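You operate a simulated robot arm through the tools that you are given. There is no shell and no other tool. Be economical: measure what you need, move in short steps, check, and stop when the job is done.

You are at the controls of a simulated robot arm. One attempt, no reset.

TASK
Check the mushroom button of winder 3: start the drive, then hit it.
Fine: switch on first; after the hit pull it out again, zero the counter, put the brake on and switch off.

It is judged by the outcome, as a careful person would: the job done as asked, and still so three seconds after it is handed in. It fails if anything else is knocked over, pushed out of place, dropped, spilled or broken.

THE ROBOT
A 6-joint arm with a two-finger gripper, fixed in place. Base frame: the origin is at the foot of the arm, x ahead of it, y to its left, z up. Readings come in m, rad, newtons and seconds.
Its first joint turns from -2.897 to 2.897 rad. Payload 2.45 kg.
The TCP is the grasp point between the finger pads, 0.02 m short of the fingertips. In the tool frame z runs along the fingers and y along their closing line. The gripper opens to 0.14 m. The gripper's body begins 0.168 m behind the TCP.
Orientation is that of the tool frame in the base frame, as a unit quaternion [x, y, z, w]. With the fingers straight down and closing along the base's y, the tool's x points along the base's -x, its y along +y and its z along -z.

THE INTERFACE
- The arm moves only by the tool play_rows. Its argument "moves" is one flat list of numbers, 7 for each row, row after row: the gripper command, from -1 (shut) to 1 (fully open), values between in proportion, then the shift along the base's x, y, z in units of 200 mm (1.0 is 200 mm), then the turn, a rotation vector about the base's x, y, z in units of 90 degrees (1.0 is 90 degrees). In form: [grip, tx, ty, tz, ax, ay, az, grip, tx, ty, tz, ax, ay, az, ...]. A call has 1 to 12 rows; each row is the pose to reach, as a shift and turn from the pose commanded when the call began. A call with a number of a shift or a turn outside -1 to 1 is refused whole. Each row takes 0.2 s and may step no farther than 0.05 m and 0.15 rad from the row before; otherwise, or with a gripper value out of range, the whole call is refused. Where a pose cannot be reached the arm comes as near as it can. A force on the tool above 80 N (or 10 N above the force at the start of the call, whichever is more), or a blocked arm, ends the call early, and 0.2 s more pass. The fingers move at their own pace (about 0.045 m/s each) and stop on an object; they squeeze with about 42 N. The grip force told is the motor's: it shows also when the fingers shut on nothing. Time passes only in rows, and 0.2 s behind the last, so rows that repeat a pose let the fingers close. The reply holds the time, the measured pose of the TCP, the force on the tool along the base axes, the opening and the grip force, in the units named above and with some noise, with the torque about the TCP (base axes, N m) and any sound that the robot's microphone picked up.
- Cameras (640 x 400 px; columns grow to the right, rows downward): "scene" is fixed at [0.0485, 0.4982, 1.7226]; the picture's right is [-0.46, -0.89, 0.00], its down [-0.45, 0.24, -0.86] and it looks along [0.76, -0.40, -0.51] (base axes); focal length 316 px, centre (320, 200). "wrist" rides on the gripper at [0.078, 0.011, -0.209] in the tool frame; the picture's right is [-0.14, 0.99, 0.00], its down [-0.92, -0.13, -0.37] and it looks along [-0.36, -0.05, 0.93] (tool axes); focal length 280 px, centre (320, 200). There is no depth. A picture from a camera that has moved, and an enlarged one, comes with that camera's place and axes in the base frame and with its lens.
- snapshot(camera): a new picture of that camera. No time passes.
- zoom(camera, box): a new picture of the part [left, top, right, bottom] of that camera's present view, enlarged. No time passes.
- sign_off(): hands the job in; it is judged then, once.

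Go step by step. Nothing tells you positions but the pictures and the camera data: compare them with the known pose of the tool, close in by small moves and look again before you grip or let go. The budget is 120 turns and 68 pictures, counting those below and the enlarged ones. Unless the task says otherwise, let go and move clear before handing in, and close with one line.

The tools are called after ">>>" as a command line: name --argument value ..., lists and objects as JSON in quotes. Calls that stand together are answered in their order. play_rows: Moves the arm, as the interface text tells. Its arguments: {"type":"object","properties":{"moves":{"type":"array","items":{"type":"number"}}},"required":["moves"]} The other tools are called the same way: snapshot (camera) takes a picture; zoom (camera, box) takes an enlarged picture of a part of a camera's view; sign_off () hands the job in.

At the start:

```text
time: 0.0
tool_pos: [0.5658, -0.0058, 1.4464]
tool_rot: [0.0, 1.0, 0.0, 0.001]
force: [0.3, 1.4, 0.4]
wrist_torque: [0.01, 0.0, -0.03]
gripper_width: 0.1403
grasp_force: 0.1
```

scene: 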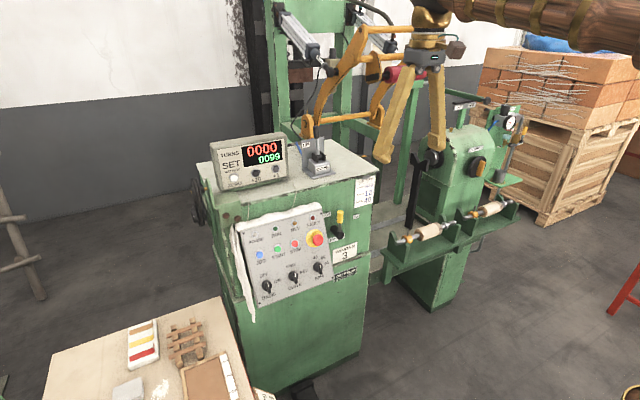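
wrist: 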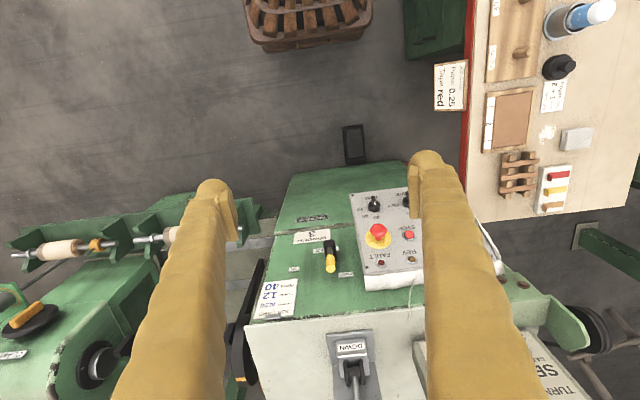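

The scene shows a winder cabinet labelled 3 with a sloped control panel, a counter box on top and a few levers. I'll zoom in to read the labels before moving.

>>> zoom --camera "scene" --box '[220, 190, 380, 310]'

>>> zoom --camera "scene" --box '[200, 120, 400, 240]'

>>> zoom --camera "scene" --box '[360, 90, 540, 290]'

>>> zoom --camera "wrist" --box '[230, 160, 550, 400]'

```text
3.33 times, centred on (300, 250) of scene
camera zoom: at [0.0485, 0.4982, 1.7226], right [-0.46, -0.89, 0.0], down [-0.45, 0.24, -0.86], along [0.76, -0.4, -0.51], focal length 1052 px, centre (387, 33)
```

zoom: 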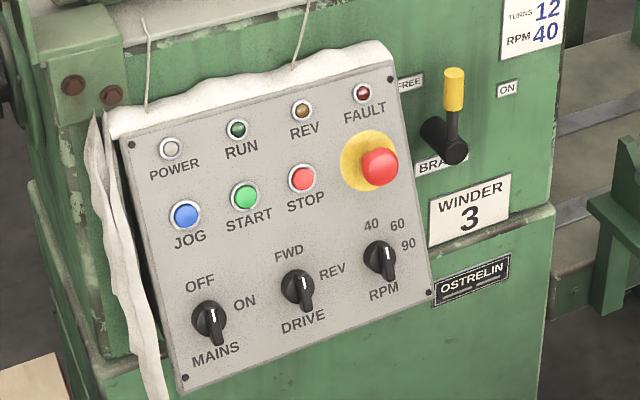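

```text
3.20 times, centred on (300, 180) of scene
camera zoom: at [0.0485, 0.4982, 1.7226], right [-0.46, -0.89, 0.0], down [-0.45, 0.24, -0.86], along [0.76, -0.4, -0.51], focal length 1010 px, centre (384, 264)
```

zoom: 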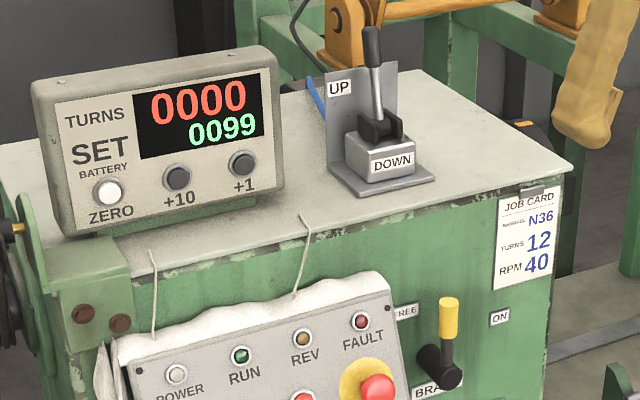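

```text
2.00 times, centred on (450, 190) of scene
camera zoom: at [0.0485, 0.4982, 1.7226], right [-0.46, -0.89, 0.0], down [-0.45, 0.24, -0.86], along [0.76, -0.4, -0.51], focal length 631 px, centre (60, 220)
```

zoom: 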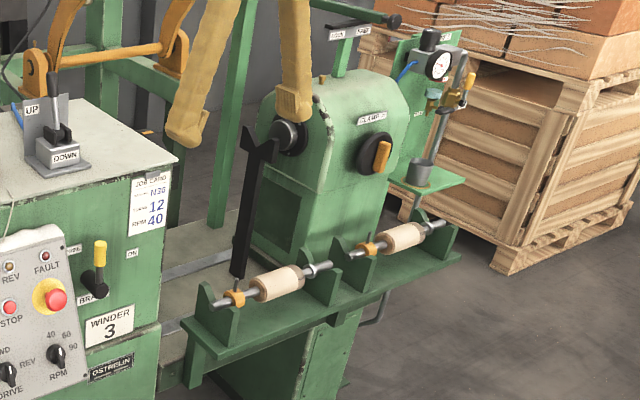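

```text
1.67 times, centred on (390, 280) of wrist
camera zoom: at [0.4884, 0.0054, 1.6554], right [0.14, 0.99, 0.0], down [0.92, -0.13, 0.37], along [0.37, -0.05, -0.93], focal length 467 px, centre (203, 67)
```

zoom: 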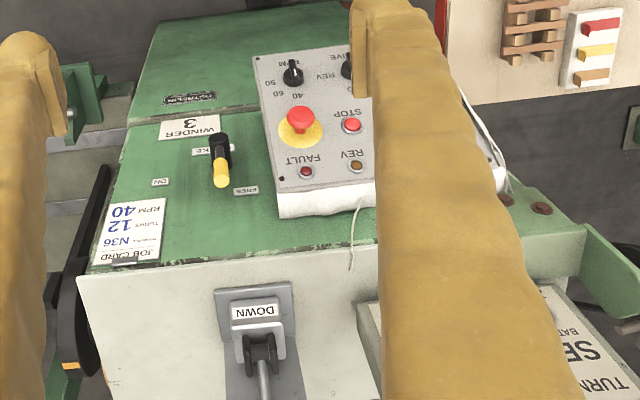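

I need to see which way the selectors and the brake handle point, so I'll zoom in closer.

>>> zoom --camera "scene" --box '[244, 240, 336, 300]'

>>> zoom --camera "scene" --box '[296, 195, 364, 245]'

```text
6.67 times, centred on (290, 270) of scene
camera zoom: at [0.0485, 0.4982, 1.7226], right [-0.46, -0.89, 0.0], down [-0.45, 0.24, -0.86], along [0.76, -0.4, -0.51], focal length 2104 px, centre (520, -267)
```

zoom: 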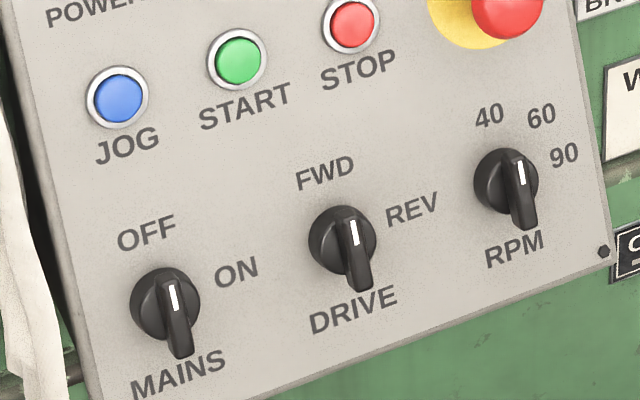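

```text
8.00 times, centred on (330, 220) of scene
camera zoom: at [0.0485, 0.4982, 1.7226], right [-0.46, -0.89, 0.0], down [-0.45, 0.24, -0.86], along [0.76, -0.4, -0.51], focal length 2525 px, centre (240, 40)
```

zoom: 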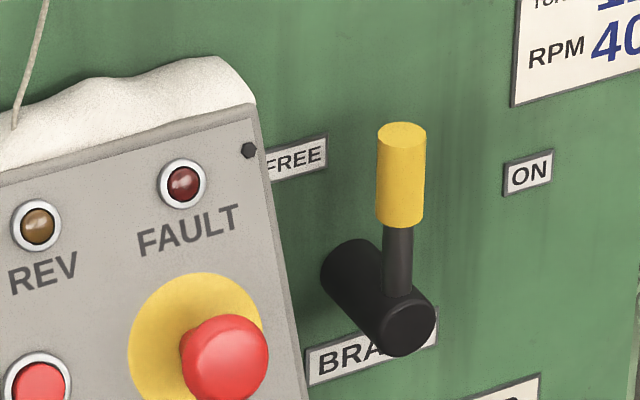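

The pointers read MAINS OFF, DRIVE FWD and RPM 40. The panel is at about x 0.78–0.87, z 0.89–1.12, tilted about 20° back and facing the robot. I'll turn the tool to face it squarely while standing off.

>>> play_rows --moves '[0, 0, 0.05, -0.05, 0, -0.0864, 0, 0, 0, 0.1, -0.1, 0, -0.1729, 0, 0, 0, 0.15, -0.15, 0, -0.2593, 0, 0, 0, 0.2, -0.2, 0, -0.3457, 0, 0, 0, 0.25, -0.25, 0, -0.4321, 0, 0, 0, 0.3, -0.35, 0, -0.5186, 0, 0, 0, 0.35, -0.45, 0, -0.605, 0, 0, 0, 0.4, -0.55, 0, -0.6914, 0, 0, 0, 0.5, -0.65, 0, -0.7778, 0]'

```text
time: 2.0
tool_pos: [0.5546, 0.092, 1.2936]
tool_rot: [0.032, 0.839, 0.018, 0.543]
force: [2.0, -0.7, 3.7]
wrist_torque: [0.01, 0.49, 0.03]
gripper_width: 0.0701
grasp_force: 0.0
```

The tool has almost reached that pose, with a small lag. I'll let it settle and look.

>>> play_rows --moves '[0, 0, 0, 0, 0, 0, 0, 0, 0, 0, 0, 0, 0, 0]'

>>> snapshot --camera "wrist"

>>> snapshot --camera "scene"

```text
time: 2.6
tool_pos: [0.563, 0.0931, 1.3159]
tool_rot: [0.001, 0.819, -0.001, 0.574]
force: [0.1, 0.1, 0.1]
wrist_torque: [0.0, 0.01, -0.01]
gripper_width: 0.0702
grasp_force: 0.2
```

```text
59 pictures are left
camera wrist: at [0.3412, 0.104, 1.3137], right [0.05, 0.99, 0.13], down [-0.03, -0.13, 0.99], along [1.0, -0.05, 0.03], focal length 280 px, centre (320, 200)
```

wrist: 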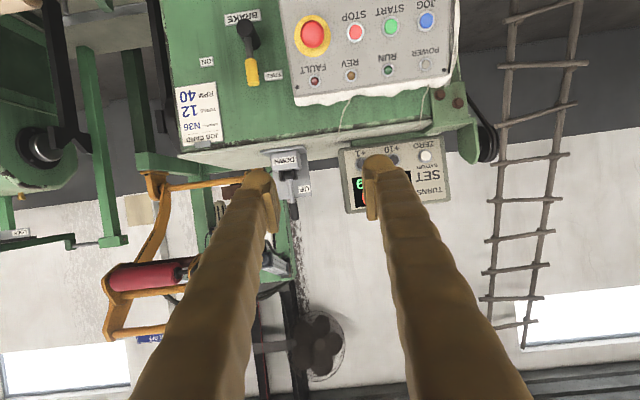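

```text
58 pictures are left
```

scene: 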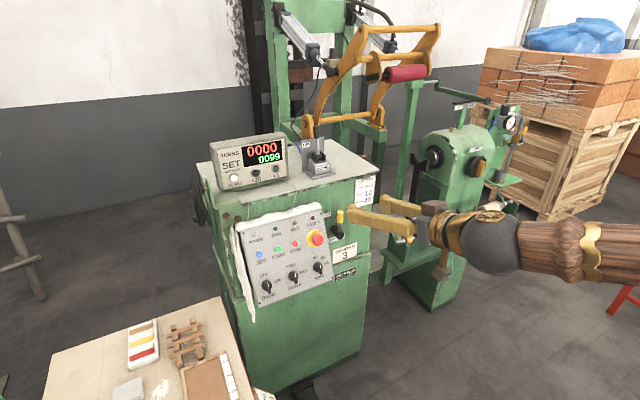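

The tool now faces the panel squarely. I'll lower it to panel height to measure the panel through the wrist camera.

>>> play_rows --moves '[0, 0, 0.1, -0.2, 0, 0, 0, 0, 0, 0.2, -0.4, 0, 0, 0, 0, 0, 0.3, -0.6, 0, 0, 0, 0, 0, 0.3, -0.8, 0, 0, 0, 0, 0, 0.3, -1, 0, 0, 0, 0, 0, 0.3, -1, 0, 0, 0, 0, 0, 0.3, -1, 0, 0, 0]'

>>> snapshot --camera "wrist"

```text
time: 4.2
tool_pos: [0.6017, 0.1765, 1.1647]
tool_rot: [0.001, 0.82, -0.001, 0.573]
force: [0.3, 1.0, -0.6]
wrist_torque: [0.01, -0.01, -0.03]
gripper_width: 0.07
grasp_force: 0.1
out of reach, approached as far as the arm can: row 4, 5, 6, 7
```

```text
57 pictures are left
camera wrist: at [0.3783, 0.1887, 1.1618], right [0.05, 0.99, 0.13], down [-0.03, -0.13, 0.99], along [1.0, -0.05, 0.02], focal length 280 px, centre (320, 200)
```

wrist: 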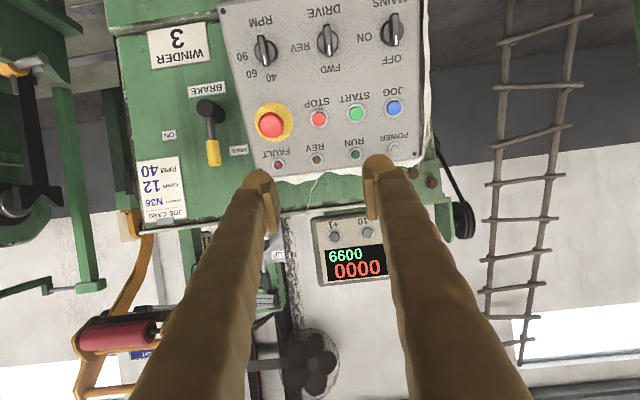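

The panel points agree between both cameras. MAINS is near (0.80, 0.305, 0.94), START near (0.838, 0.243, 1.04) and the mushroom near (0.82, 0.10, 1.045). I'll zoom on the MAINS selector and the brake.

>>> zoom --camera "wrist" --box '[220, 0, 440, 80]'

>>> zoom --camera "wrist" --box '[140, 60, 300, 180]'

```text
2.91 times, centred on (330, 40) of wrist
camera zoom: at [0.3783, 0.1887, 1.1618], right [0.05, 0.99, 0.13], down [-0.03, -0.13, 0.99], along [1.0, -0.05, 0.02], focal length 816 px, centre (291, 666)
```

zoom: 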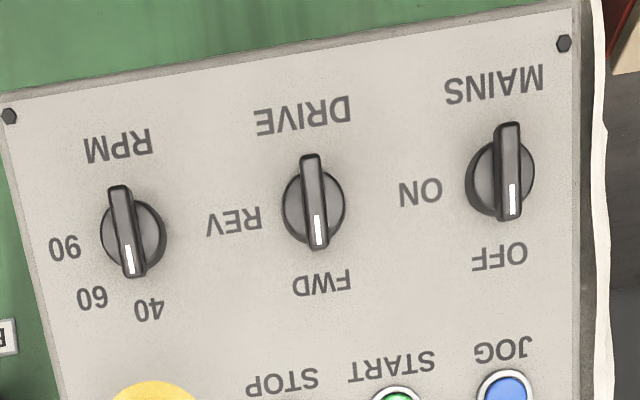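

```text
3.33 times, centred on (220, 120) of wrist
camera zoom: at [0.3783, 0.1887, 1.1618], right [0.05, 0.99, 0.13], down [-0.03, -0.13, 0.99], along [1.0, -0.05, 0.02], focal length 935 px, centre (653, 467)
```

zoom: 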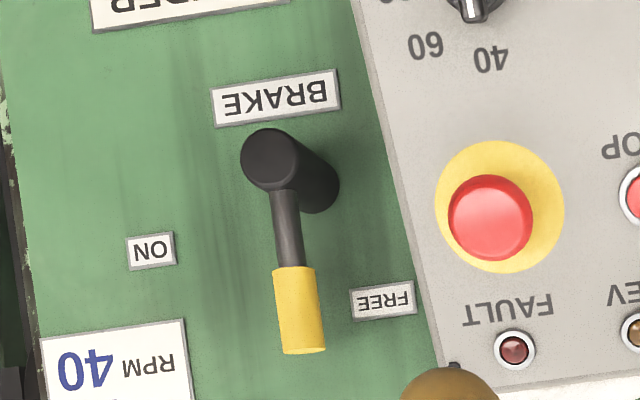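

The brake handle is upright by FREE and ON is to its right. Next I'll move in front of the MAINS selector, stand off 10 cm, and narrow the fingers.

>>> play_rows --moves '[-0.5, 0.2, 0.05, -0.05, 0, 0, 0, -0.5, 0.35, 0.2, -0.15, 0, 0, 0, -0.5, 0.48, 0.32, -0.3, 0, 0, 0, -0.5, 0.53, 0.45, -0.5, 0, 0, 0, -0.5, 0.53, 0.55, -0.7, 0, 0, 0, -0.5, 0.53, 0.62, -0.9, 0, 0, 0, -0.5, 0.53, 0.62, -0.935, 0, 0, 0]'

>>> snapshot --camera "wrist"

```text
time: 5.8
tool_pos: [0.7066, 0.302, 0.9809]
tool_rot: [0.0, 0.818, 0.0, 0.575]
force: [0.2, 0.6, -0.1]
wrist_torque: [0.03, 0.03, 0.01]
gripper_width: 0.035
grasp_force: 0.0
```

```text
54 pictures are left
camera wrist: at [0.4846, 0.3135, 0.9789], right [0.05, 0.99, 0.13], down [-0.03, -0.13, 0.99], along [1.0, -0.05, 0.03], focal length 280 px, centre (320, 200)
```

wrist: 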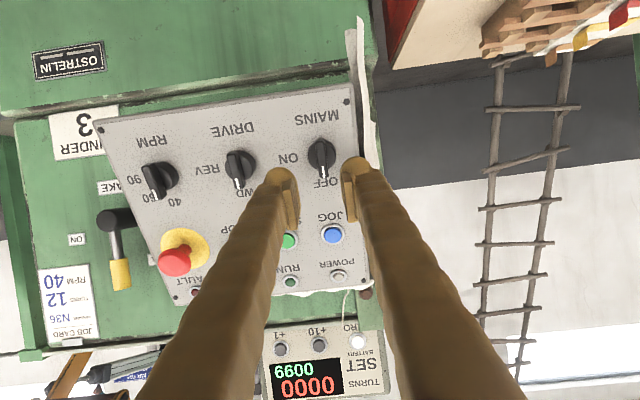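

The knob sits slightly lower and maybe deeper than I estimated. I'll advance 4 cm with that correction and look again.

>>> play_rows --moves '[-0.5, 0.094, 0.015, -0.07, 0, 0, 0, -0.5, 0.188, 0.015, -0.13, 0, 0, 0, -0.5, 0.188, 0.015, -0.13, 0, 0, 0]'

>>> zoom --camera "wrist" --box '[220, 80, 420, 205]'

>>> zoom --camera "scene" --box '[220, 220, 340, 320]'

```text
time: 6.6
tool_pos: [0.7441, 0.3048, 0.955]
tool_rot: [0.0, 0.819, -0.001, 0.574]
force: [0.6, 0.6, -0.4]
wrist_torque: [0.02, 0.0, -0.01]
gripper_width: 0.0351
grasp_force: 0.0
```

```text
3.20 times, centred on (320, 142) of wrist
camera zoom: at [0.5219, 0.3158, 0.9517], right [0.05, 0.99, 0.13], down [-0.03, -0.13, 0.99], along [1.0, -0.05, 0.03], focal length 897 px, centre (320, 384)
```

zoom: 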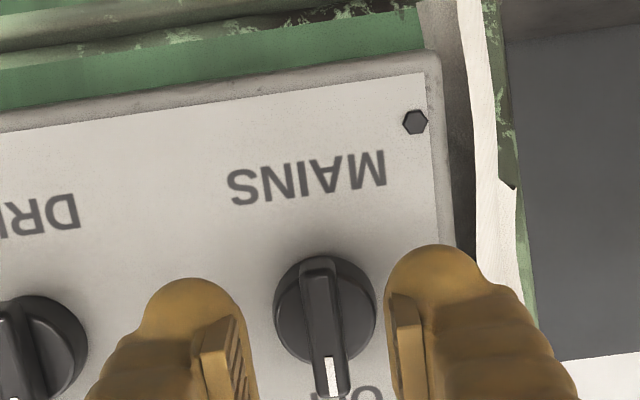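

```text
4.00 times, centred on (280, 270) of scene
camera zoom: at [0.0485, 0.4982, 1.7226], right [-0.46, -0.89, 0.0], down [-0.45, 0.24, -0.86], along [0.76, -0.4, -0.51], focal length 1263 px, centre (480, -80)
```

zoom: 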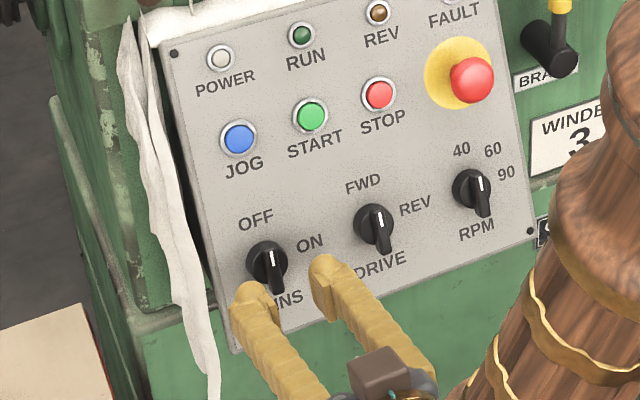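

The knob bar is centred between the fingers. I'll advance another 2.4 cm and look.

>>> play_rows --moves '[-0.5, 0.06, 0, -0.02, 0, 0, 0, -0.5, 0.113, 0, -0.036, 0, 0, 0, -0.5, 0.113, 0, -0.036, 0, 0, 0]'

>>> zoom --camera "wrist" --box '[220, 80, 420, 205]'

>>> zoom --camera "scene" --box '[240, 245, 312, 305]'

```text
time: 7.4
tool_pos: [0.7664, 0.3046, 0.9469]
tool_rot: [0.0, 0.818, 0.0, 0.575]
force: [0.7, -0.1, 0.0]
wrist_torque: [0.01, 0.0, 0.01]
gripper_width: 0.0353
grasp_force: 0.0
```

```text
3.20 times, centred on (320, 142) of wrist
camera zoom: at [0.5441, 0.317, 0.9439], right [0.05, 0.99, 0.13], down [-0.03, -0.13, 0.99], along [1.0, -0.05, 0.03], focal length 897 px, centre (320, 384)
```

zoom: 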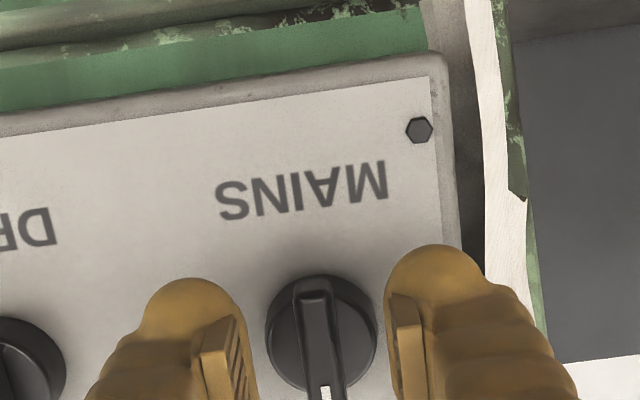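

```text
6.67 times, centred on (276, 275) of scene
camera zoom: at [0.0485, 0.4982, 1.7226], right [-0.46, -0.89, 0.0], down [-0.45, 0.24, -0.86], along [0.76, -0.4, -0.51], focal length 2104 px, centre (613, -300)
```

zoom: 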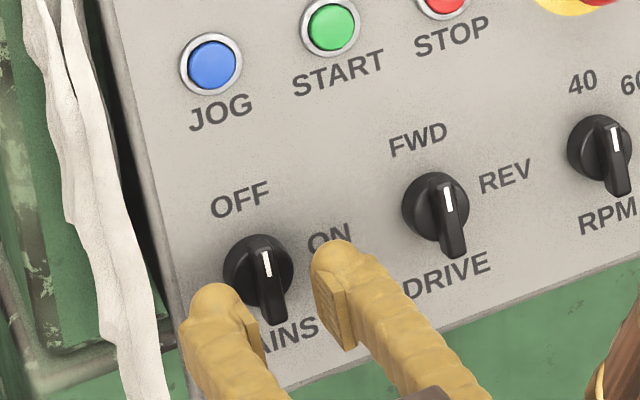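

The bar lines up between the fingertips. I'll close the fingers gently to test whether they are already around it.

>>> play_rows --moves '[-1, 0, 0, 0, 0, 0, 0, -1, 0, 0, 0, 0, 0, 0, -1, 0, 0, 0, 0, 0, 0]'

```text
time: 8.2
tool_pos: [0.7661, 0.306, 0.9464]
tool_rot: [0.001, 0.819, -0.001, 0.574]
force: [0.0, 0.6, 1.2]
wrist_torque: [-0.01, 0.0, 0.01]
gripper_width: 0.0001
grasp_force: 27.4
```

The fingers met nothing, so the bar is still ahead. I'll reopen, advance 1.5 cm and test again.

>>> play_rows --moves '[-0.5, 0, 0, 0, 0, 0, 0, -0.5, 0, 0, 0, 0, 0, 0, -0.5, 0, 0, 0, 0, 0, 0, -0.5, 0.035, 0, -0.012, 0, 0, 0, -0.5, 0.071, 0, -0.024, 0, 0, 0, -0.5, 0.071, 0, -0.024, 0, 0, 0]'

>>> zoom --camera "wrist" --box '[220, 80, 420, 205]'

>>> play_rows --moves '[-1, 0, 0, 0, 0, 0, 0, -1, 0, 0, 0, 0, 0, 0, -1, 0, 0, 0, 0, 0, 0]'

```text
time: 9.6
tool_pos: [0.7813, 0.3059, 0.9406]
tool_rot: [0.0, 0.818, 0.0, 0.575]
force: [-0.4, 1.5, 0.1]
wrist_torque: [0.0, -0.02, -0.01]
gripper_width: 0.035
grasp_force: 0.0
```

```text
3.20 times, centred on (320, 142) of wrist
camera zoom: at [0.5581, 0.3175, 0.9393], right [0.05, 0.99, 0.13], down [-0.03, -0.13, 0.99], along [1.0, -0.05, 0.03], focal length 897 px, centre (320, 384)
```

zoom: 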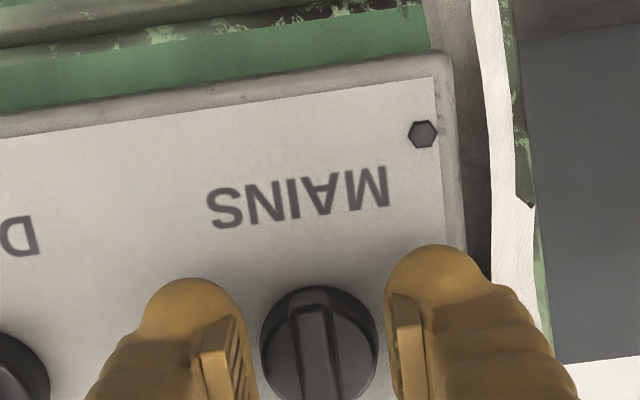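

```text
time: 10.4
tool_pos: [0.7799, 0.3043, 0.9414]
tool_rot: [0.0, 0.819, 0.0, 0.574]
force: [4.7, -15.4, -0.1]
wrist_torque: [0.04, -0.06, -0.18]
gripper_width: 0.0102
grasp_force: 35.3
```

The fingers hold the bar, 10 mm wide. I'll turn it clockwise about the panel normal, the first half now.

>>> play_rows --moves '[-1, 0, -0.007, 0, 0.0855, 0, -0.0309, -1, 0, -0.007, 0, 0.171, 0, -0.0617, -1, 0, -0.007, 0, 0.2565, 0, -0.0926, -1, 0, -0.007, 0, 0.342, 0, -0.1235, -1, 0, -0.007, 0, 0.4275, 0, -0.1543, -1, 0, -0.007, 0, 0.4275, 0, -0.1543]'

>>> zoom --camera "scene" --box '[220, 205, 340, 305]'

```text
time: 10.9
tool_pos: [0.7801, 0.3046, 0.9507]
tool_rot: [0.071, 0.823, 0.03, 0.563]
force: [-8.6, -19.9, 13.8]
wrist_torque: [-0.11, -0.19, -0.19]
gripper_width: 0.0101
grasp_force: 37.6
out of reach, approached as far as the arm can: row 1, 2
stopped in row 2: the force on the tool passed its limit at 133 N (the readings are from after the stop); the commanded pose is now the measured one
```

```text
4.00 times, centred on (280, 255) of scene
camera zoom: at [0.0485, 0.4982, 1.7226], right [-0.46, -0.89, 0.0], down [-0.45, 0.24, -0.86], along [0.76, -0.4, -0.51], focal length 1263 px, centre (480, -20)
```

zoom: 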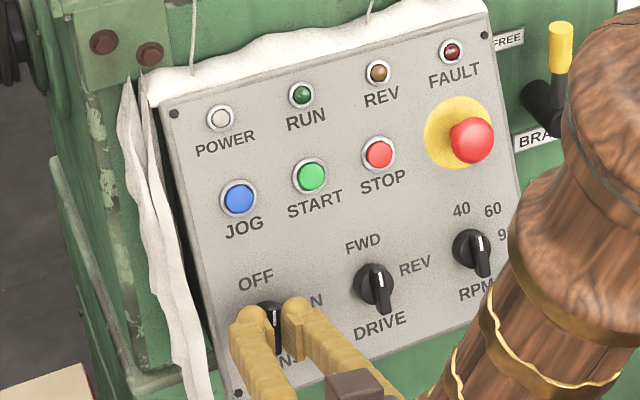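

The arm hit a joint limit when rolling that way. I'll let go and back off, then roll the wrist the other way by half a turn, so it will have room to turn the knob.

>>> play_rows --moves '[-0.5, 0, 0, 0, 0, 0, 0, -0.5, 0, 0, 0, 0, 0, 0, -0.5, 0, 0, 0, 0, 0, 0, -0.5, -0.12, 0, 0.043, 0, 0, 0, -0.5, -0.3, 0, 0.11, -0.04, -0.007, 0.025, -0.5, -0.47, 0, 0.17, -0.083, -0.015, 0.052, -0.5, -0.47, 0, 0.17, -0.083, -0.015, 0.052]'

>>> zoom --camera "scene" --box '[220, 205, 340, 305]'

```text
time: 12.5
tool_pos: [0.6855, 0.3069, 0.9835]
tool_rot: [-0.002, 0.82, 0.001, 0.573]
force: [0.2, -0.7, 0.6]
wrist_torque: [-0.01, -0.01, 0.0]
gripper_width: 0.0354
grasp_force: 0.1
```

```text
4.00 times, centred on (280, 255) of scene
camera zoom: at [0.0485, 0.4982, 1.7226], right [-0.46, -0.89, 0.0], down [-0.45, 0.24, -0.86], along [0.76, -0.4, -0.51], focal length 1263 px, centre (480, -20)
```

zoom: 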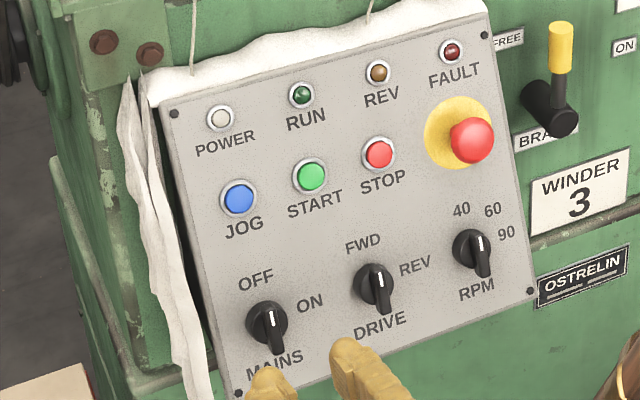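

MAINS is still OFF and nothing is disturbed. Now I'll test rolling a quarter turn the other way at this standoff.

>>> play_rows --moves '[-0.5, 0, 0, 0, -0.0855, 0, 0.0309, -0.5, 0, 0, 0, -0.171, 0, 0.0617, -0.5, 0, 0, 0, -0.2565, 0, 0.0926, -0.5, 0, 0, 0, -0.342, 0, 0.1235, -0.5, 0, 0, 0, -0.4275, 0, 0.1543, -0.5, 0, 0, 0, -0.513, 0, 0.1852, -0.5, 0, 0, 0, -0.5985, 0, 0.216, -0.5, 0, 0, 0, -0.684, 0, 0.2469, -0.5, 0, 0, 0, -0.7695, 0, 0.2778, -0.5, 0, 0, 0, -0.855, 0, 0.3086, -0.5, 0, 0, 0, -0.9406, 0, 0.3395, -0.5, 0, 0, 0, -0.9406, 0, 0.3395]'

```text
time: 15.1
tool_pos: [0.6875, 0.3054, 0.9822]
tool_rot: [-0.579, 0.58, -0.407, 0.403]
force: [-0.5, -0.1, 0.0]
wrist_torque: [0.0, 0.03, 0.01]
gripper_width: 0.035
grasp_force: 0.0
```

That direction is free, so I'll roll the second quarter.

>>> play_rows --moves '[-0.5, 0, 0, 0, -0.0855, 0, 0.0309, -0.5, 0, 0, 0, -0.171, 0, 0.0617, -0.5, 0, 0, 0, -0.2565, 0, 0.0926, -0.5, 0, 0, 0, -0.342, 0, 0.1235, -0.5, 0, 0, 0, -0.4275, 0, 0.1543, -0.5, 0, 0, 0, -0.513, 0, 0.1852, -0.5, 0, 0, 0, -0.5985, 0, 0.216, -0.5, 0, 0, 0, -0.684, 0, 0.2469, -0.5, 0, 0, 0, -0.7695, 0, 0.2778, -0.5, 0, 0, 0, -0.855, 0, 0.3086, -0.5, 0, 0, 0, -0.9406, 0, 0.3395, -0.5, 0, 0, 0, -0.9406, 0, 0.3395]'

>>> snapshot --camera "wrist"

```text
time: 17.7
tool_pos: [0.6872, 0.3078, 0.9833]
tool_rot: [0.817, 0.0, 0.577, 0.002]
force: [0.0, 0.1, -0.6]
wrist_torque: [-0.03, 0.02, 0.02]
gripper_width: 0.0352
grasp_force: 0.1
```

```text
46 pictures are left
camera wrist: at [0.5175, 0.2977, 1.1271], right [-0.05, -0.99, -0.13], down [-0.66, 0.13, -0.74], along [0.75, 0.05, -0.66], focal length 280 px, centre (320, 200)
```

wrist: 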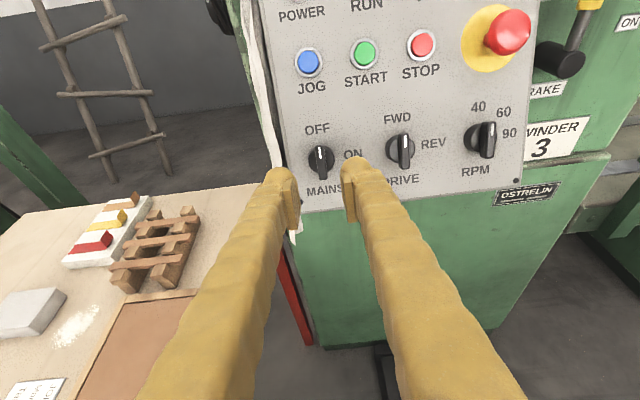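

Now the camera sits above the tool with an upright view, and the wrist has room to turn clockwise. I'll return to the known grasp pose around the bar and close.

>>> play_rows --moves '[-0.5, 0.1, 0, -0.07, 0, 0, 0, -0.5, 0.25, -0.008, -0.13, 0, 0, 0, -0.5, 0.4, -0.008, -0.184, 0, 0, 0, -0.5, 0.48, -0.01, -0.2135, 0, 0, 0, -0.5, 0.48, -0.01, -0.2135, 0, 0, 0, -1, 0.48, -0.01, -0.2135, 0, 0, 0, -1, 0.48, -0.01, -0.2135, 0, 0, 0, -1, 0.48, -0.01, -0.2135, 0, 0, 0]'

>>> zoom --camera "wrist" --box '[240, 110, 440, 235]'

```text
time: 19.5
tool_pos: [0.7818, 0.3034, 0.9415]
tool_rot: [0.817, 0.001, 0.577, 0.001]
force: [-60.1, 17.4, 23.0]
wrist_torque: [0.12, 0.04, 0.29]
gripper_width: 0.0104
grasp_force: 35.4
```

```text
3.20 times, centred on (340, 172) of wrist
camera zoom: at [0.6121, 0.2953, 1.0849], right [-0.05, -0.99, -0.13], down [-0.66, 0.13, -0.74], along [0.75, 0.05, -0.66], focal length 897 px, centre (256, 288)
```

zoom: 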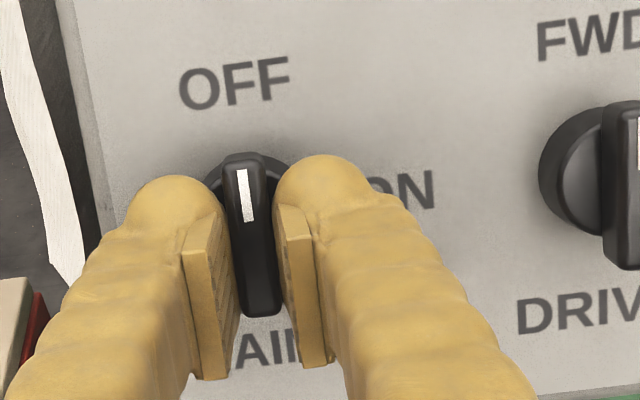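

The grip is good but the fingertips press on the knob's collar. I'll ease back 2 mm and turn clockwise.

>>> play_rows --moves '[-1, -0.01, 0, 0.004, 0, 0, 0, -1, -0.01, 0, 0.004, 0.0855, 0, -0.0309, -1, -0.01, 0, 0.004, 0.171, 0, -0.0617, -1, -0.01, 0, 0.004, 0.2565, 0, -0.0926, -1, -0.01, 0, 0.004, 0.342, 0, -0.1235, -1, -0.01, 0, 0.004, 0.4275, 0, -0.1543, -1, -0.01, 0, 0.004, 0.4275, 0, -0.1543]'

>>> zoom --camera "scene" --box '[220, 205, 340, 305]'

```text
time: 21.0
tool_pos: [0.7818, 0.3079, 0.9442]
tool_rot: [0.765, -0.286, 0.541, -0.201]
force: [-0.4, 6.4, -1.1]
wrist_torque: [0.05, 0.31, 0.35]
gripper_width: 0.01
grasp_force: 37.6
stopped in row 7: the force on the tool passed its limit at 81 N (the readings are from after the stop); the commanded pose is now the measured one
```

```text
4.00 times, centred on (280, 255) of scene
camera zoom: at [0.0485, 0.4982, 1.7226], right [-0.46, -0.89, 0.0], down [-0.45, 0.24, -0.86], along [0.76, -0.4, -0.51], focal length 1263 px, centre (480, -20)
```

zoom: 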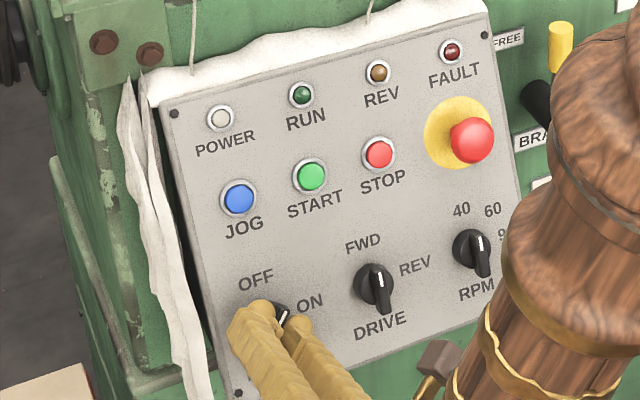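

The knob has turned about halfway. The force built up because I was gripping about 7 mm below its axis, so I'll follow the arc for the rest of the turn.

>>> play_rows --moves '[-1, 0.0015, 0.003, 0.004, 0.08, 0, -0.029, -1, 0.003, 0.006, 0.008, 0.16, 0, -0.058, -1, 0.0045, 0.008, 0.012, 0.24, 0, -0.087, -1, 0.006, 0.01, 0.016, 0.32, 0, -0.116, -1, 0.0075, 0.0115, 0.02, 0.4, 0, -0.145, -1, 0.009, 0.0125, 0.025, 0.48, 0, -0.174, -1, 0.009, 0.0125, 0.025, 0.52, 0, -0.188]'

>>> zoom --camera "scene" --box '[220, 205, 340, 305]'

```text
time: 22.6
tool_pos: [0.7841, 0.3072, 0.9475]
tool_rot: [-0.574, 0.584, -0.405, 0.406]
force: [-21.2, -8.2, -19.8]
wrist_torque: [-0.43, 0.31, -0.03]
gripper_width: 0.0103
grasp_force: 37.4
```

```text
4.00 times, centred on (280, 255) of scene
camera zoom: at [0.0485, 0.4982, 1.7226], right [-0.46, -0.89, 0.0], down [-0.45, 0.24, -0.86], along [0.76, -0.4, -0.51], focal length 1263 px, centre (480, -20)
```

zoom: 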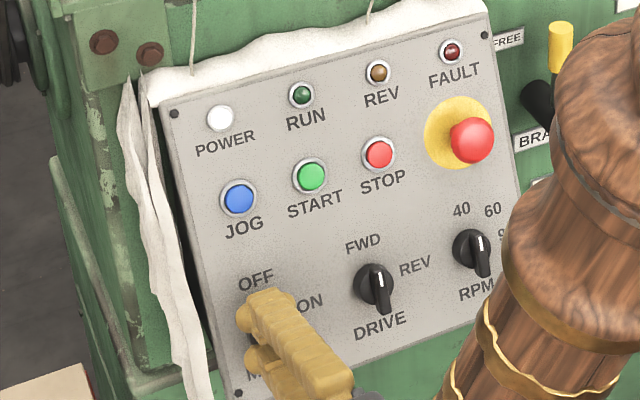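

The POWER lamp is lit, so mains is ON. I'll release, back off, close the fingers and go in front of START.

>>> play_rows --moves '[-0.5, 0, 0, 0, 0, 0, 0, -0.5, 0, 0, 0, 0, 0, 0, -0.5, -0.05, 0, 0.018, 0, 0, 0, -0.5, -0.25, 0, 0.09, 0, 0, 0, -0.5, -0.42, 0, 0.15, 0, 0, 0, -1, -0.42, -0.1, 0.35, 0, 0, 0, -1, -0.42, -0.2, 0.55, 0, 0, 0, -1, -0.42, -0.31, 0.7175, 0, 0, 0, -1, -0.42, -0.31, 0.7175, 0, 0, 0]'

>>> snapshot --camera "wrist"

>>> zoom --camera "scene" --box '[200, 190, 360, 310]'

```text
time: 24.6
tool_pos: [0.701, 0.2478, 1.0906]
tool_rot: [-0.574, 0.582, -0.407, 0.408]
force: [-0.7, 0.4, 0.5]
wrist_torque: [0.03, -0.01, 0.03]
gripper_width: 0.0001
grasp_force: 29.8
```

```text
42 pictures are left
camera wrist: at [0.5003, 0.1715, 1.1515], right [-0.33, 0.15, -0.93], down [-0.3, 0.92, 0.25], along [0.9, 0.36, -0.26], focal length 280 px, centre (320, 200)
```

wrist: 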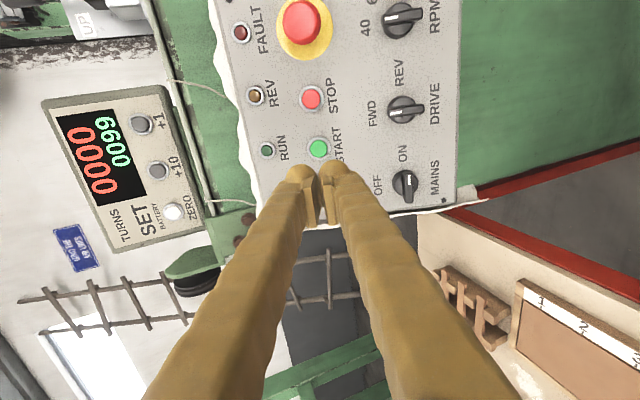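

```text
3.33 times, centred on (280, 250) of scene
camera zoom: at [0.0485, 0.4982, 1.7226], right [-0.46, -0.89, 0.0], down [-0.45, 0.24, -0.86], along [0.76, -0.4, -0.51], focal length 1052 px, centre (453, 33)
```

zoom: 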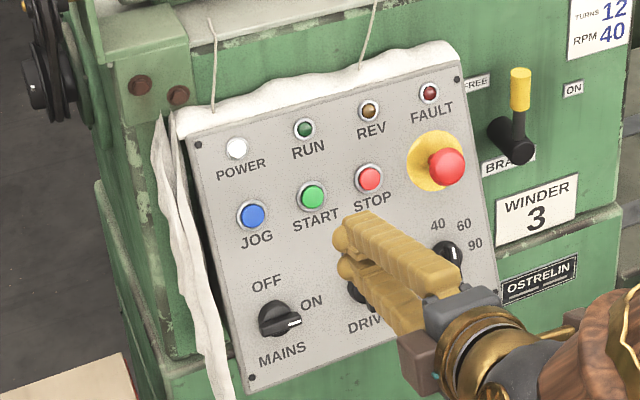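

MAINS points to ON and START is straight ahead. I'll close in to about 3 cm from it and check.

>>> play_rows --moves '[-1, 0.15, -0.02, -0.055, 0, 0, 0, -1, 0.3, -0.035, -0.11, 0, 0, 0, -1, 0.46, -0.035, -0.165, 0, 0, 0, -1, 0.46, -0.035, -0.165, 0, 0, 0]'

>>> zoom --camera "wrist" --box '[220, 80, 420, 205]'

>>> zoom --camera "scene" --box '[220, 205, 340, 305]'

```text
time: 25.6
tool_pos: [0.7914, 0.2415, 1.0575]
tool_rot: [-0.574, 0.582, -0.406, 0.408]
force: [-0.7, 0.0, 0.4]
wrist_torque: [0.0, 0.0, -0.01]
gripper_width: 0.0
grasp_force: 29.4
```

```text
3.20 times, centred on (320, 142) of wrist
camera zoom: at [0.5909, 0.1649, 1.1176], right [-0.33, 0.15, -0.93], down [-0.3, 0.92, 0.25], along [0.9, 0.36, -0.26], focal length 897 px, centre (320, 384)
```

zoom: 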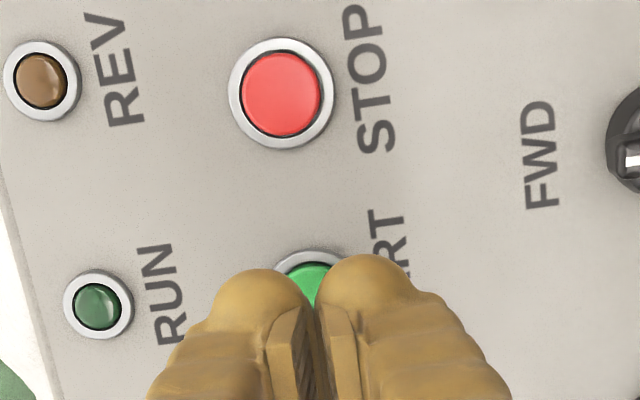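

```text
4.00 times, centred on (280, 255) of scene
camera zoom: at [0.0485, 0.4982, 1.7226], right [-0.46, -0.89, 0.0], down [-0.45, 0.24, -0.86], along [0.76, -0.4, -0.51], focal length 1263 px, centre (480, -20)
```

zoom: 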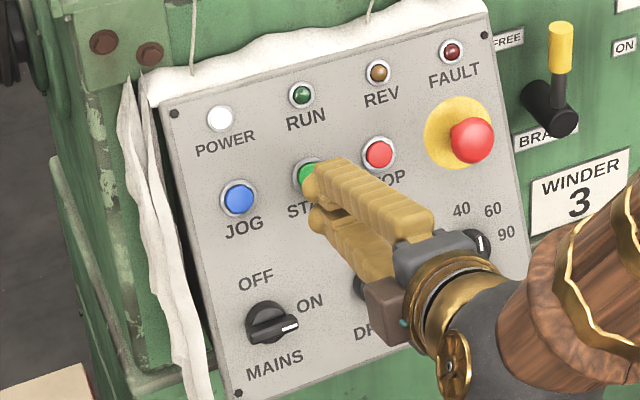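

START is dead ahead, but it lines up with the groove between the two fingertips. I'll shift 7 mm up so one fingertip meets it, then press.

>>> play_rows --moves '[-1, 0.012, -0.012, 0.033, 0, 0, 0, -1, 0.106, -0.012, -0.001, 0, 0, 0, -1, 0.13, -0.012, -0.0095, 0, 0, 0, -1, 0.15, -0.012, -0.017, 0, 0, 0, -1, 0.165, -0.012, -0.0225, 0, 0, 0, -1, 0.165, -0.012, -0.0225, 0, 0, 0]'

>>> zoom --camera "scene" --box '[200, 120, 360, 240]'

```text
time: 27.0
tool_pos: [0.8248, 0.2383, 1.0554]
tool_rot: [-0.574, 0.582, -0.407, 0.408]
force: [0.4, -0.4, 1.0]
wrist_torque: [-0.03, 0.0, -0.03]
gripper_width: 0.0
grasp_force: 29.5
```

```text
3.33 times, centred on (280, 180) of scene
camera zoom: at [0.0485, 0.4982, 1.7226], right [-0.46, -0.89, 0.0], down [-0.45, 0.24, -0.86], along [0.76, -0.4, -0.51], focal length 1052 px, centre (453, 267)
```

zoom: 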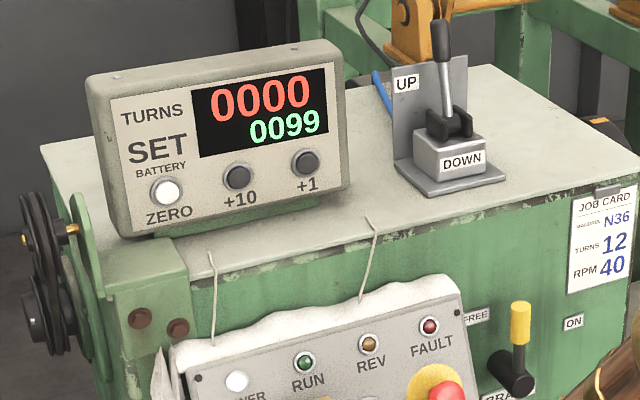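

No contact yet, so I'll keep pressing inward in small steps.

>>> play_rows --moves '[-1, 0.015, 0, -0.0055, 0, 0, 0, -1, 0.03, 0, -0.011, 0, 0, 0, -1, 0.04, 0, -0.0145, 0, 0, 0, -1, 0.05, 0, -0.018, 0, 0, 0]'

>>> zoom --camera "scene" --box '[200, 160, 360, 280]'

```text
time: 28.0
tool_pos: [0.8342, 0.2381, 1.0509]
tool_rot: [-0.574, 0.583, -0.407, 0.407]
force: [-0.6, 0.3, 0.1]
wrist_torque: [-0.03, -0.01, 0.02]
gripper_width: 0.0
grasp_force: 29.4
```

```text
3.33 times, centred on (280, 220) of scene
camera zoom: at [0.0485, 0.4982, 1.7226], right [-0.46, -0.89, 0.0], down [-0.45, 0.24, -0.86], along [0.76, -0.4, -0.51], focal length 1052 px, centre (453, 133)
```

zoom: 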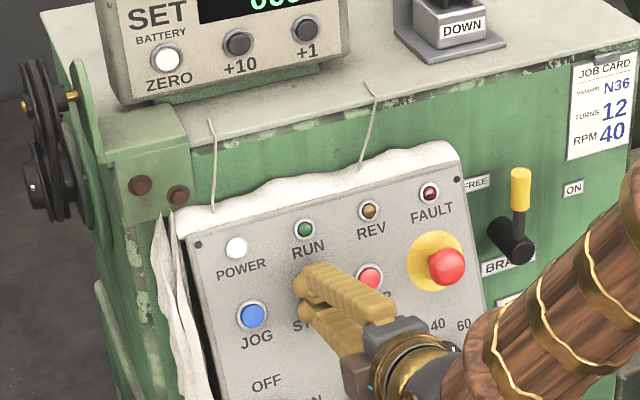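

Still free, so I'll continue a few millimetres at a time.

>>> play_rows --moves '[-1, 0.01, 0, -0.0036, 0, 0, 0, -1, 0.02, 0, -0.0072, 0, 0, 0, -1, 0.03, 0, -0.011, 0, 0, 0, -1, 0.04, 0, -0.0145, 0, 0, 0]'

>>> zoom --camera "wrist" --box '[220, 80, 420, 205]'

```text
time: 29.0
tool_pos: [0.8418, 0.2373, 1.0479]
tool_rot: [-0.573, 0.582, -0.406, 0.409]
force: [-44.0, -3.7, 11.7]
wrist_torque: [-0.02, 0.5, 0.11]
gripper_width: 0.0
grasp_force: 30.3
heard: click
```

```text
3.20 times, centred on (320, 142) of wrist
camera zoom: at [0.6421, 0.1621, 1.1081], right [-0.33, 0.15, -0.93], down [-0.3, 0.92, 0.25], along [0.9, 0.36, -0.26], focal length 897 px, centre (320, 384)
```

zoom: 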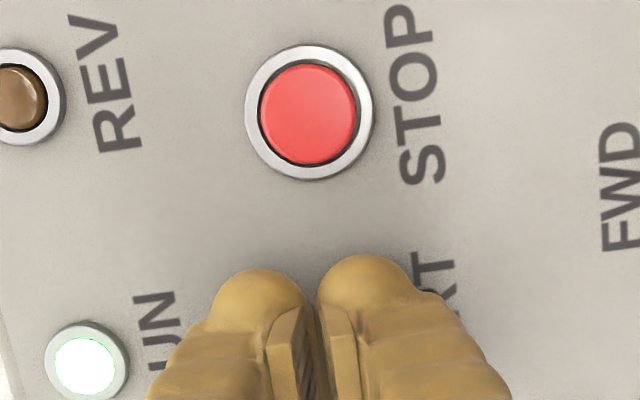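

RUN is lit, so the drive is running. I'll back straight off and move across in front of the mushroom.

>>> play_rows --moves '[-1, -0.2, 0, 0.073, 0, 0, 0, -1, -0.434, 0, 0.158, 0, 0, 0, -1, -0.434, -0.23, 0.14, 0, 0, 0, -1, -0.434, -0.46, 0.13, 0, 0, 0, -1, -0.434, -0.676, 0.126, 0, 0, 0, -1, -0.434, -0.676, 0.126, 0, 0, 0]'

>>> snapshot --camera "wrist"

>>> snapshot --camera "scene"

```text
time: 30.4
tool_pos: [0.7555, 0.1033, 1.0696]
tool_rot: [-0.574, 0.582, -0.406, 0.407]
force: [1.0, 0.1, 0.6]
wrist_torque: [0.02, -0.03, 0.0]
gripper_width: 0.0003
grasp_force: 29.5
```

```text
35 pictures are left
camera wrist: at [0.556, 0.0271, 1.1299], right [-0.33, 0.15, -0.93], down [-0.3, 0.92, 0.25], along [0.9, 0.36, -0.26], focal length 280 px, centre (320, 200)
```

wrist: 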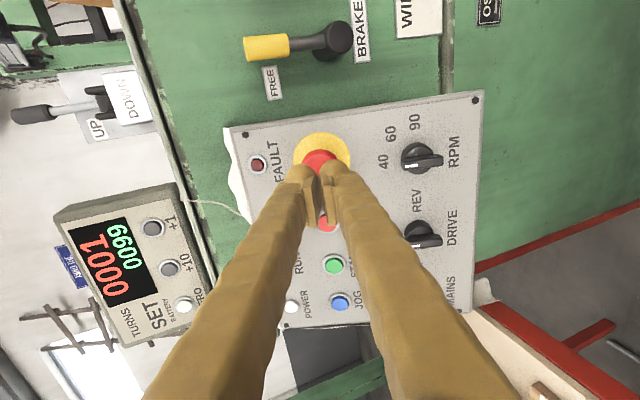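

```text
34 pictures are left
```

scene: 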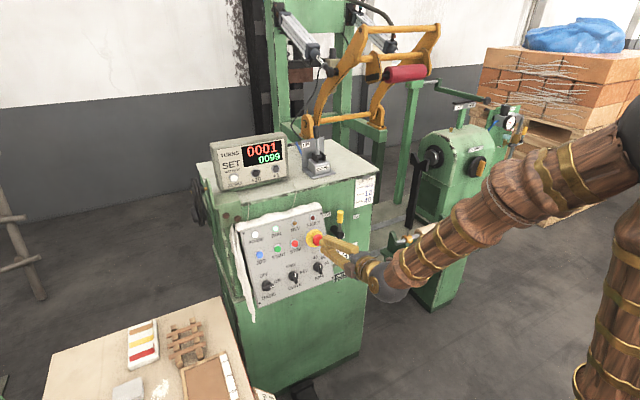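

The counter reads 0001 and the mushroom is straight ahead. I'll hit it along the panel normal.

>>> play_rows --moves '[-1, 0.14, -0.03, -0.045, 0, 0, 0, -1, 0.24, -0.04, -0.08, 0, 0, 0, -1, 0.29, -0.04, -0.098, 0, 0, 0, -1, 0.33, -0.04, -0.112, 0, 0, 0, -1, 0.36, -0.04, -0.123, 0, 0, 0]'

>>> zoom --camera "scene" --box '[200, 130, 380, 265]'

```text
time: 31.3
tool_pos: [0.8111, 0.0951, 1.0529]
tool_rot: [-0.574, 0.582, -0.406, 0.408]
force: [-56.8, -3.5, 28.3]
wrist_torque: [0.11, 0.5, 0.06]
gripper_width: 0.0001
grasp_force: 28.8
heard: click
stopped in row 4: the force on the tool passed its limit at 104 N (the readings are from after the stop); the commanded pose is now the measured one
```

```text
2.96 times, centred on (290, 198) of scene
camera zoom: at [0.0485, 0.4982, 1.7226], right [-0.46, -0.89, 0.0], down [-0.45, 0.24, -0.86], along [0.76, -0.4, -0.51], focal length 935 px, centre (409, 207)
```

zoom: 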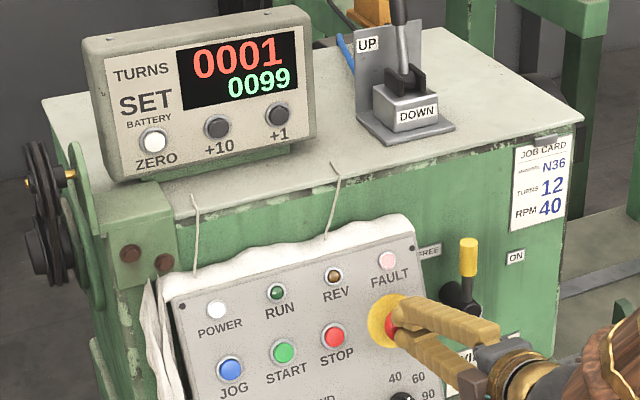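

The mushroom latched: FAULT is lit, RUN is out and the counter stopped at 0001. I'll back off, open the fingers and check the centring for the grip.

>>> play_rows --moves '[-1, -0.1, 0, 0.036, 0, 0, 0, 0, -0.25, 0, 0.09, 0, 0, 0, 0, -0.25, 0, 0.09, 0, 0, 0, 0, -0.25, 0, 0.09, 0, 0, 0, 0, -0.25, 0, 0.09, 0, 0, 0, 0, -0.25, 0, 0.09, 0, 0, 0]'

>>> zoom --camera "wrist" --box '[200, 60, 440, 210]'

```text
time: 32.7
tool_pos: [0.7631, 0.0947, 1.0705]
tool_rot: [-0.574, 0.583, -0.406, 0.407]
force: [0.0, 0.4, 0.5]
wrist_torque: [-0.01, 0.01, -0.01]
gripper_width: 0.07
grasp_force: 0.1
```

```text
2.67 times, centred on (320, 135) of wrist
camera zoom: at [0.5629, 0.0181, 1.1293], right [-0.33, 0.15, -0.93], down [-0.3, 0.92, 0.25], along [0.89, 0.36, -0.26], focal length 748 px, centre (320, 373)
```

zoom: 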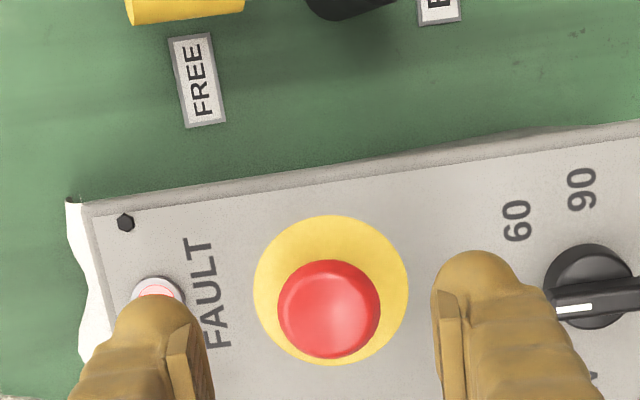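

The head is about 40 mm across and well centred. I'll advance so the fingers straddle it, then close.

>>> play_rows --moves '[-0.14, 0.1, 0.03, -0.04, 0, 0, 0, -0.14, 0.22, 0.03, -0.084, 0, 0, 0, -0.14, 0.28, 0.03, -0.105, 0, 0, 0, -0.14, 0.325, 0.03, -0.123, 0, 0, 0, -0.14, 0.325, 0.03, -0.123, 0, 0, 0, -1, 0.325, 0.03, -0.123, 0, 0, 0, -1, 0.325, 0.03, -0.123, 0, 0, 0, -1, 0.325, 0.03, -0.123, 0, 0, 0]'

>>> zoom --camera "scene" --box '[276, 200, 356, 260]'

```text
time: 34.5
tool_pos: [0.8263, 0.0997, 1.044]
tool_rot: [-0.574, 0.583, -0.406, 0.407]
force: [0.6, -0.2, -5.2]
wrist_torque: [0.02, 0.06, 0.06]
gripper_width: 0.0394
grasp_force: 38.0
```

```text
6.67 times, centred on (316, 230) of scene
camera zoom: at [0.0485, 0.4982, 1.7226], right [-0.46, -0.89, 0.0], down [-0.45, 0.24, -0.86], along [0.76, -0.4, -0.51], focal length 2104 px, centre (347, 0)
```

zoom: 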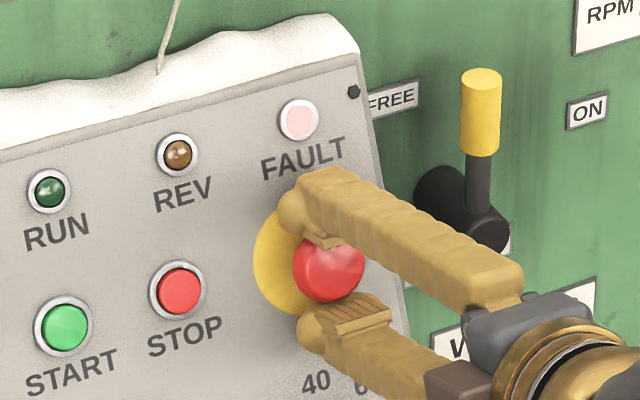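

The fingers grip the head at 39 mm. I'll pull it out along the panel normal in small steps.

>>> play_rows --moves '[-1, -0.02, 0, 0.007, 0, 0, 0, -1, -0.04, 0, 0.0145, 0, 0, 0, -1, -0.06, 0, 0.022, 0, 0, 0, -1, -0.06, 0, 0.022, 0, 0, 0]'

>>> zoom --camera "scene" --box '[276, 200, 356, 260]'

```text
time: 35.5
tool_pos: [0.8147, 0.1003, 1.0482]
tool_rot: [-0.575, 0.583, -0.404, 0.407]
force: [4.0, -1.4, -27.6]
wrist_torque: [-0.04, 0.33, -0.08]
gripper_width: 0.0367
grasp_force: 45.1
heard: click
```

```text
6.67 times, centred on (316, 230) of scene
camera zoom: at [0.0485, 0.4982, 1.7226], right [-0.46, -0.89, 0.0], down [-0.45, 0.24, -0.86], along [0.76, -0.4, -0.51], focal length 2104 px, centre (347, 0)
```

zoom: 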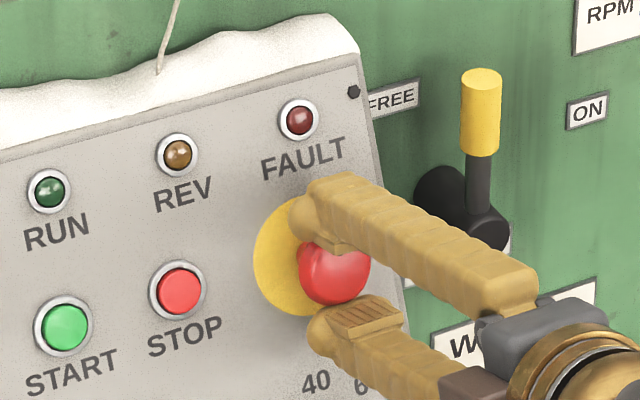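

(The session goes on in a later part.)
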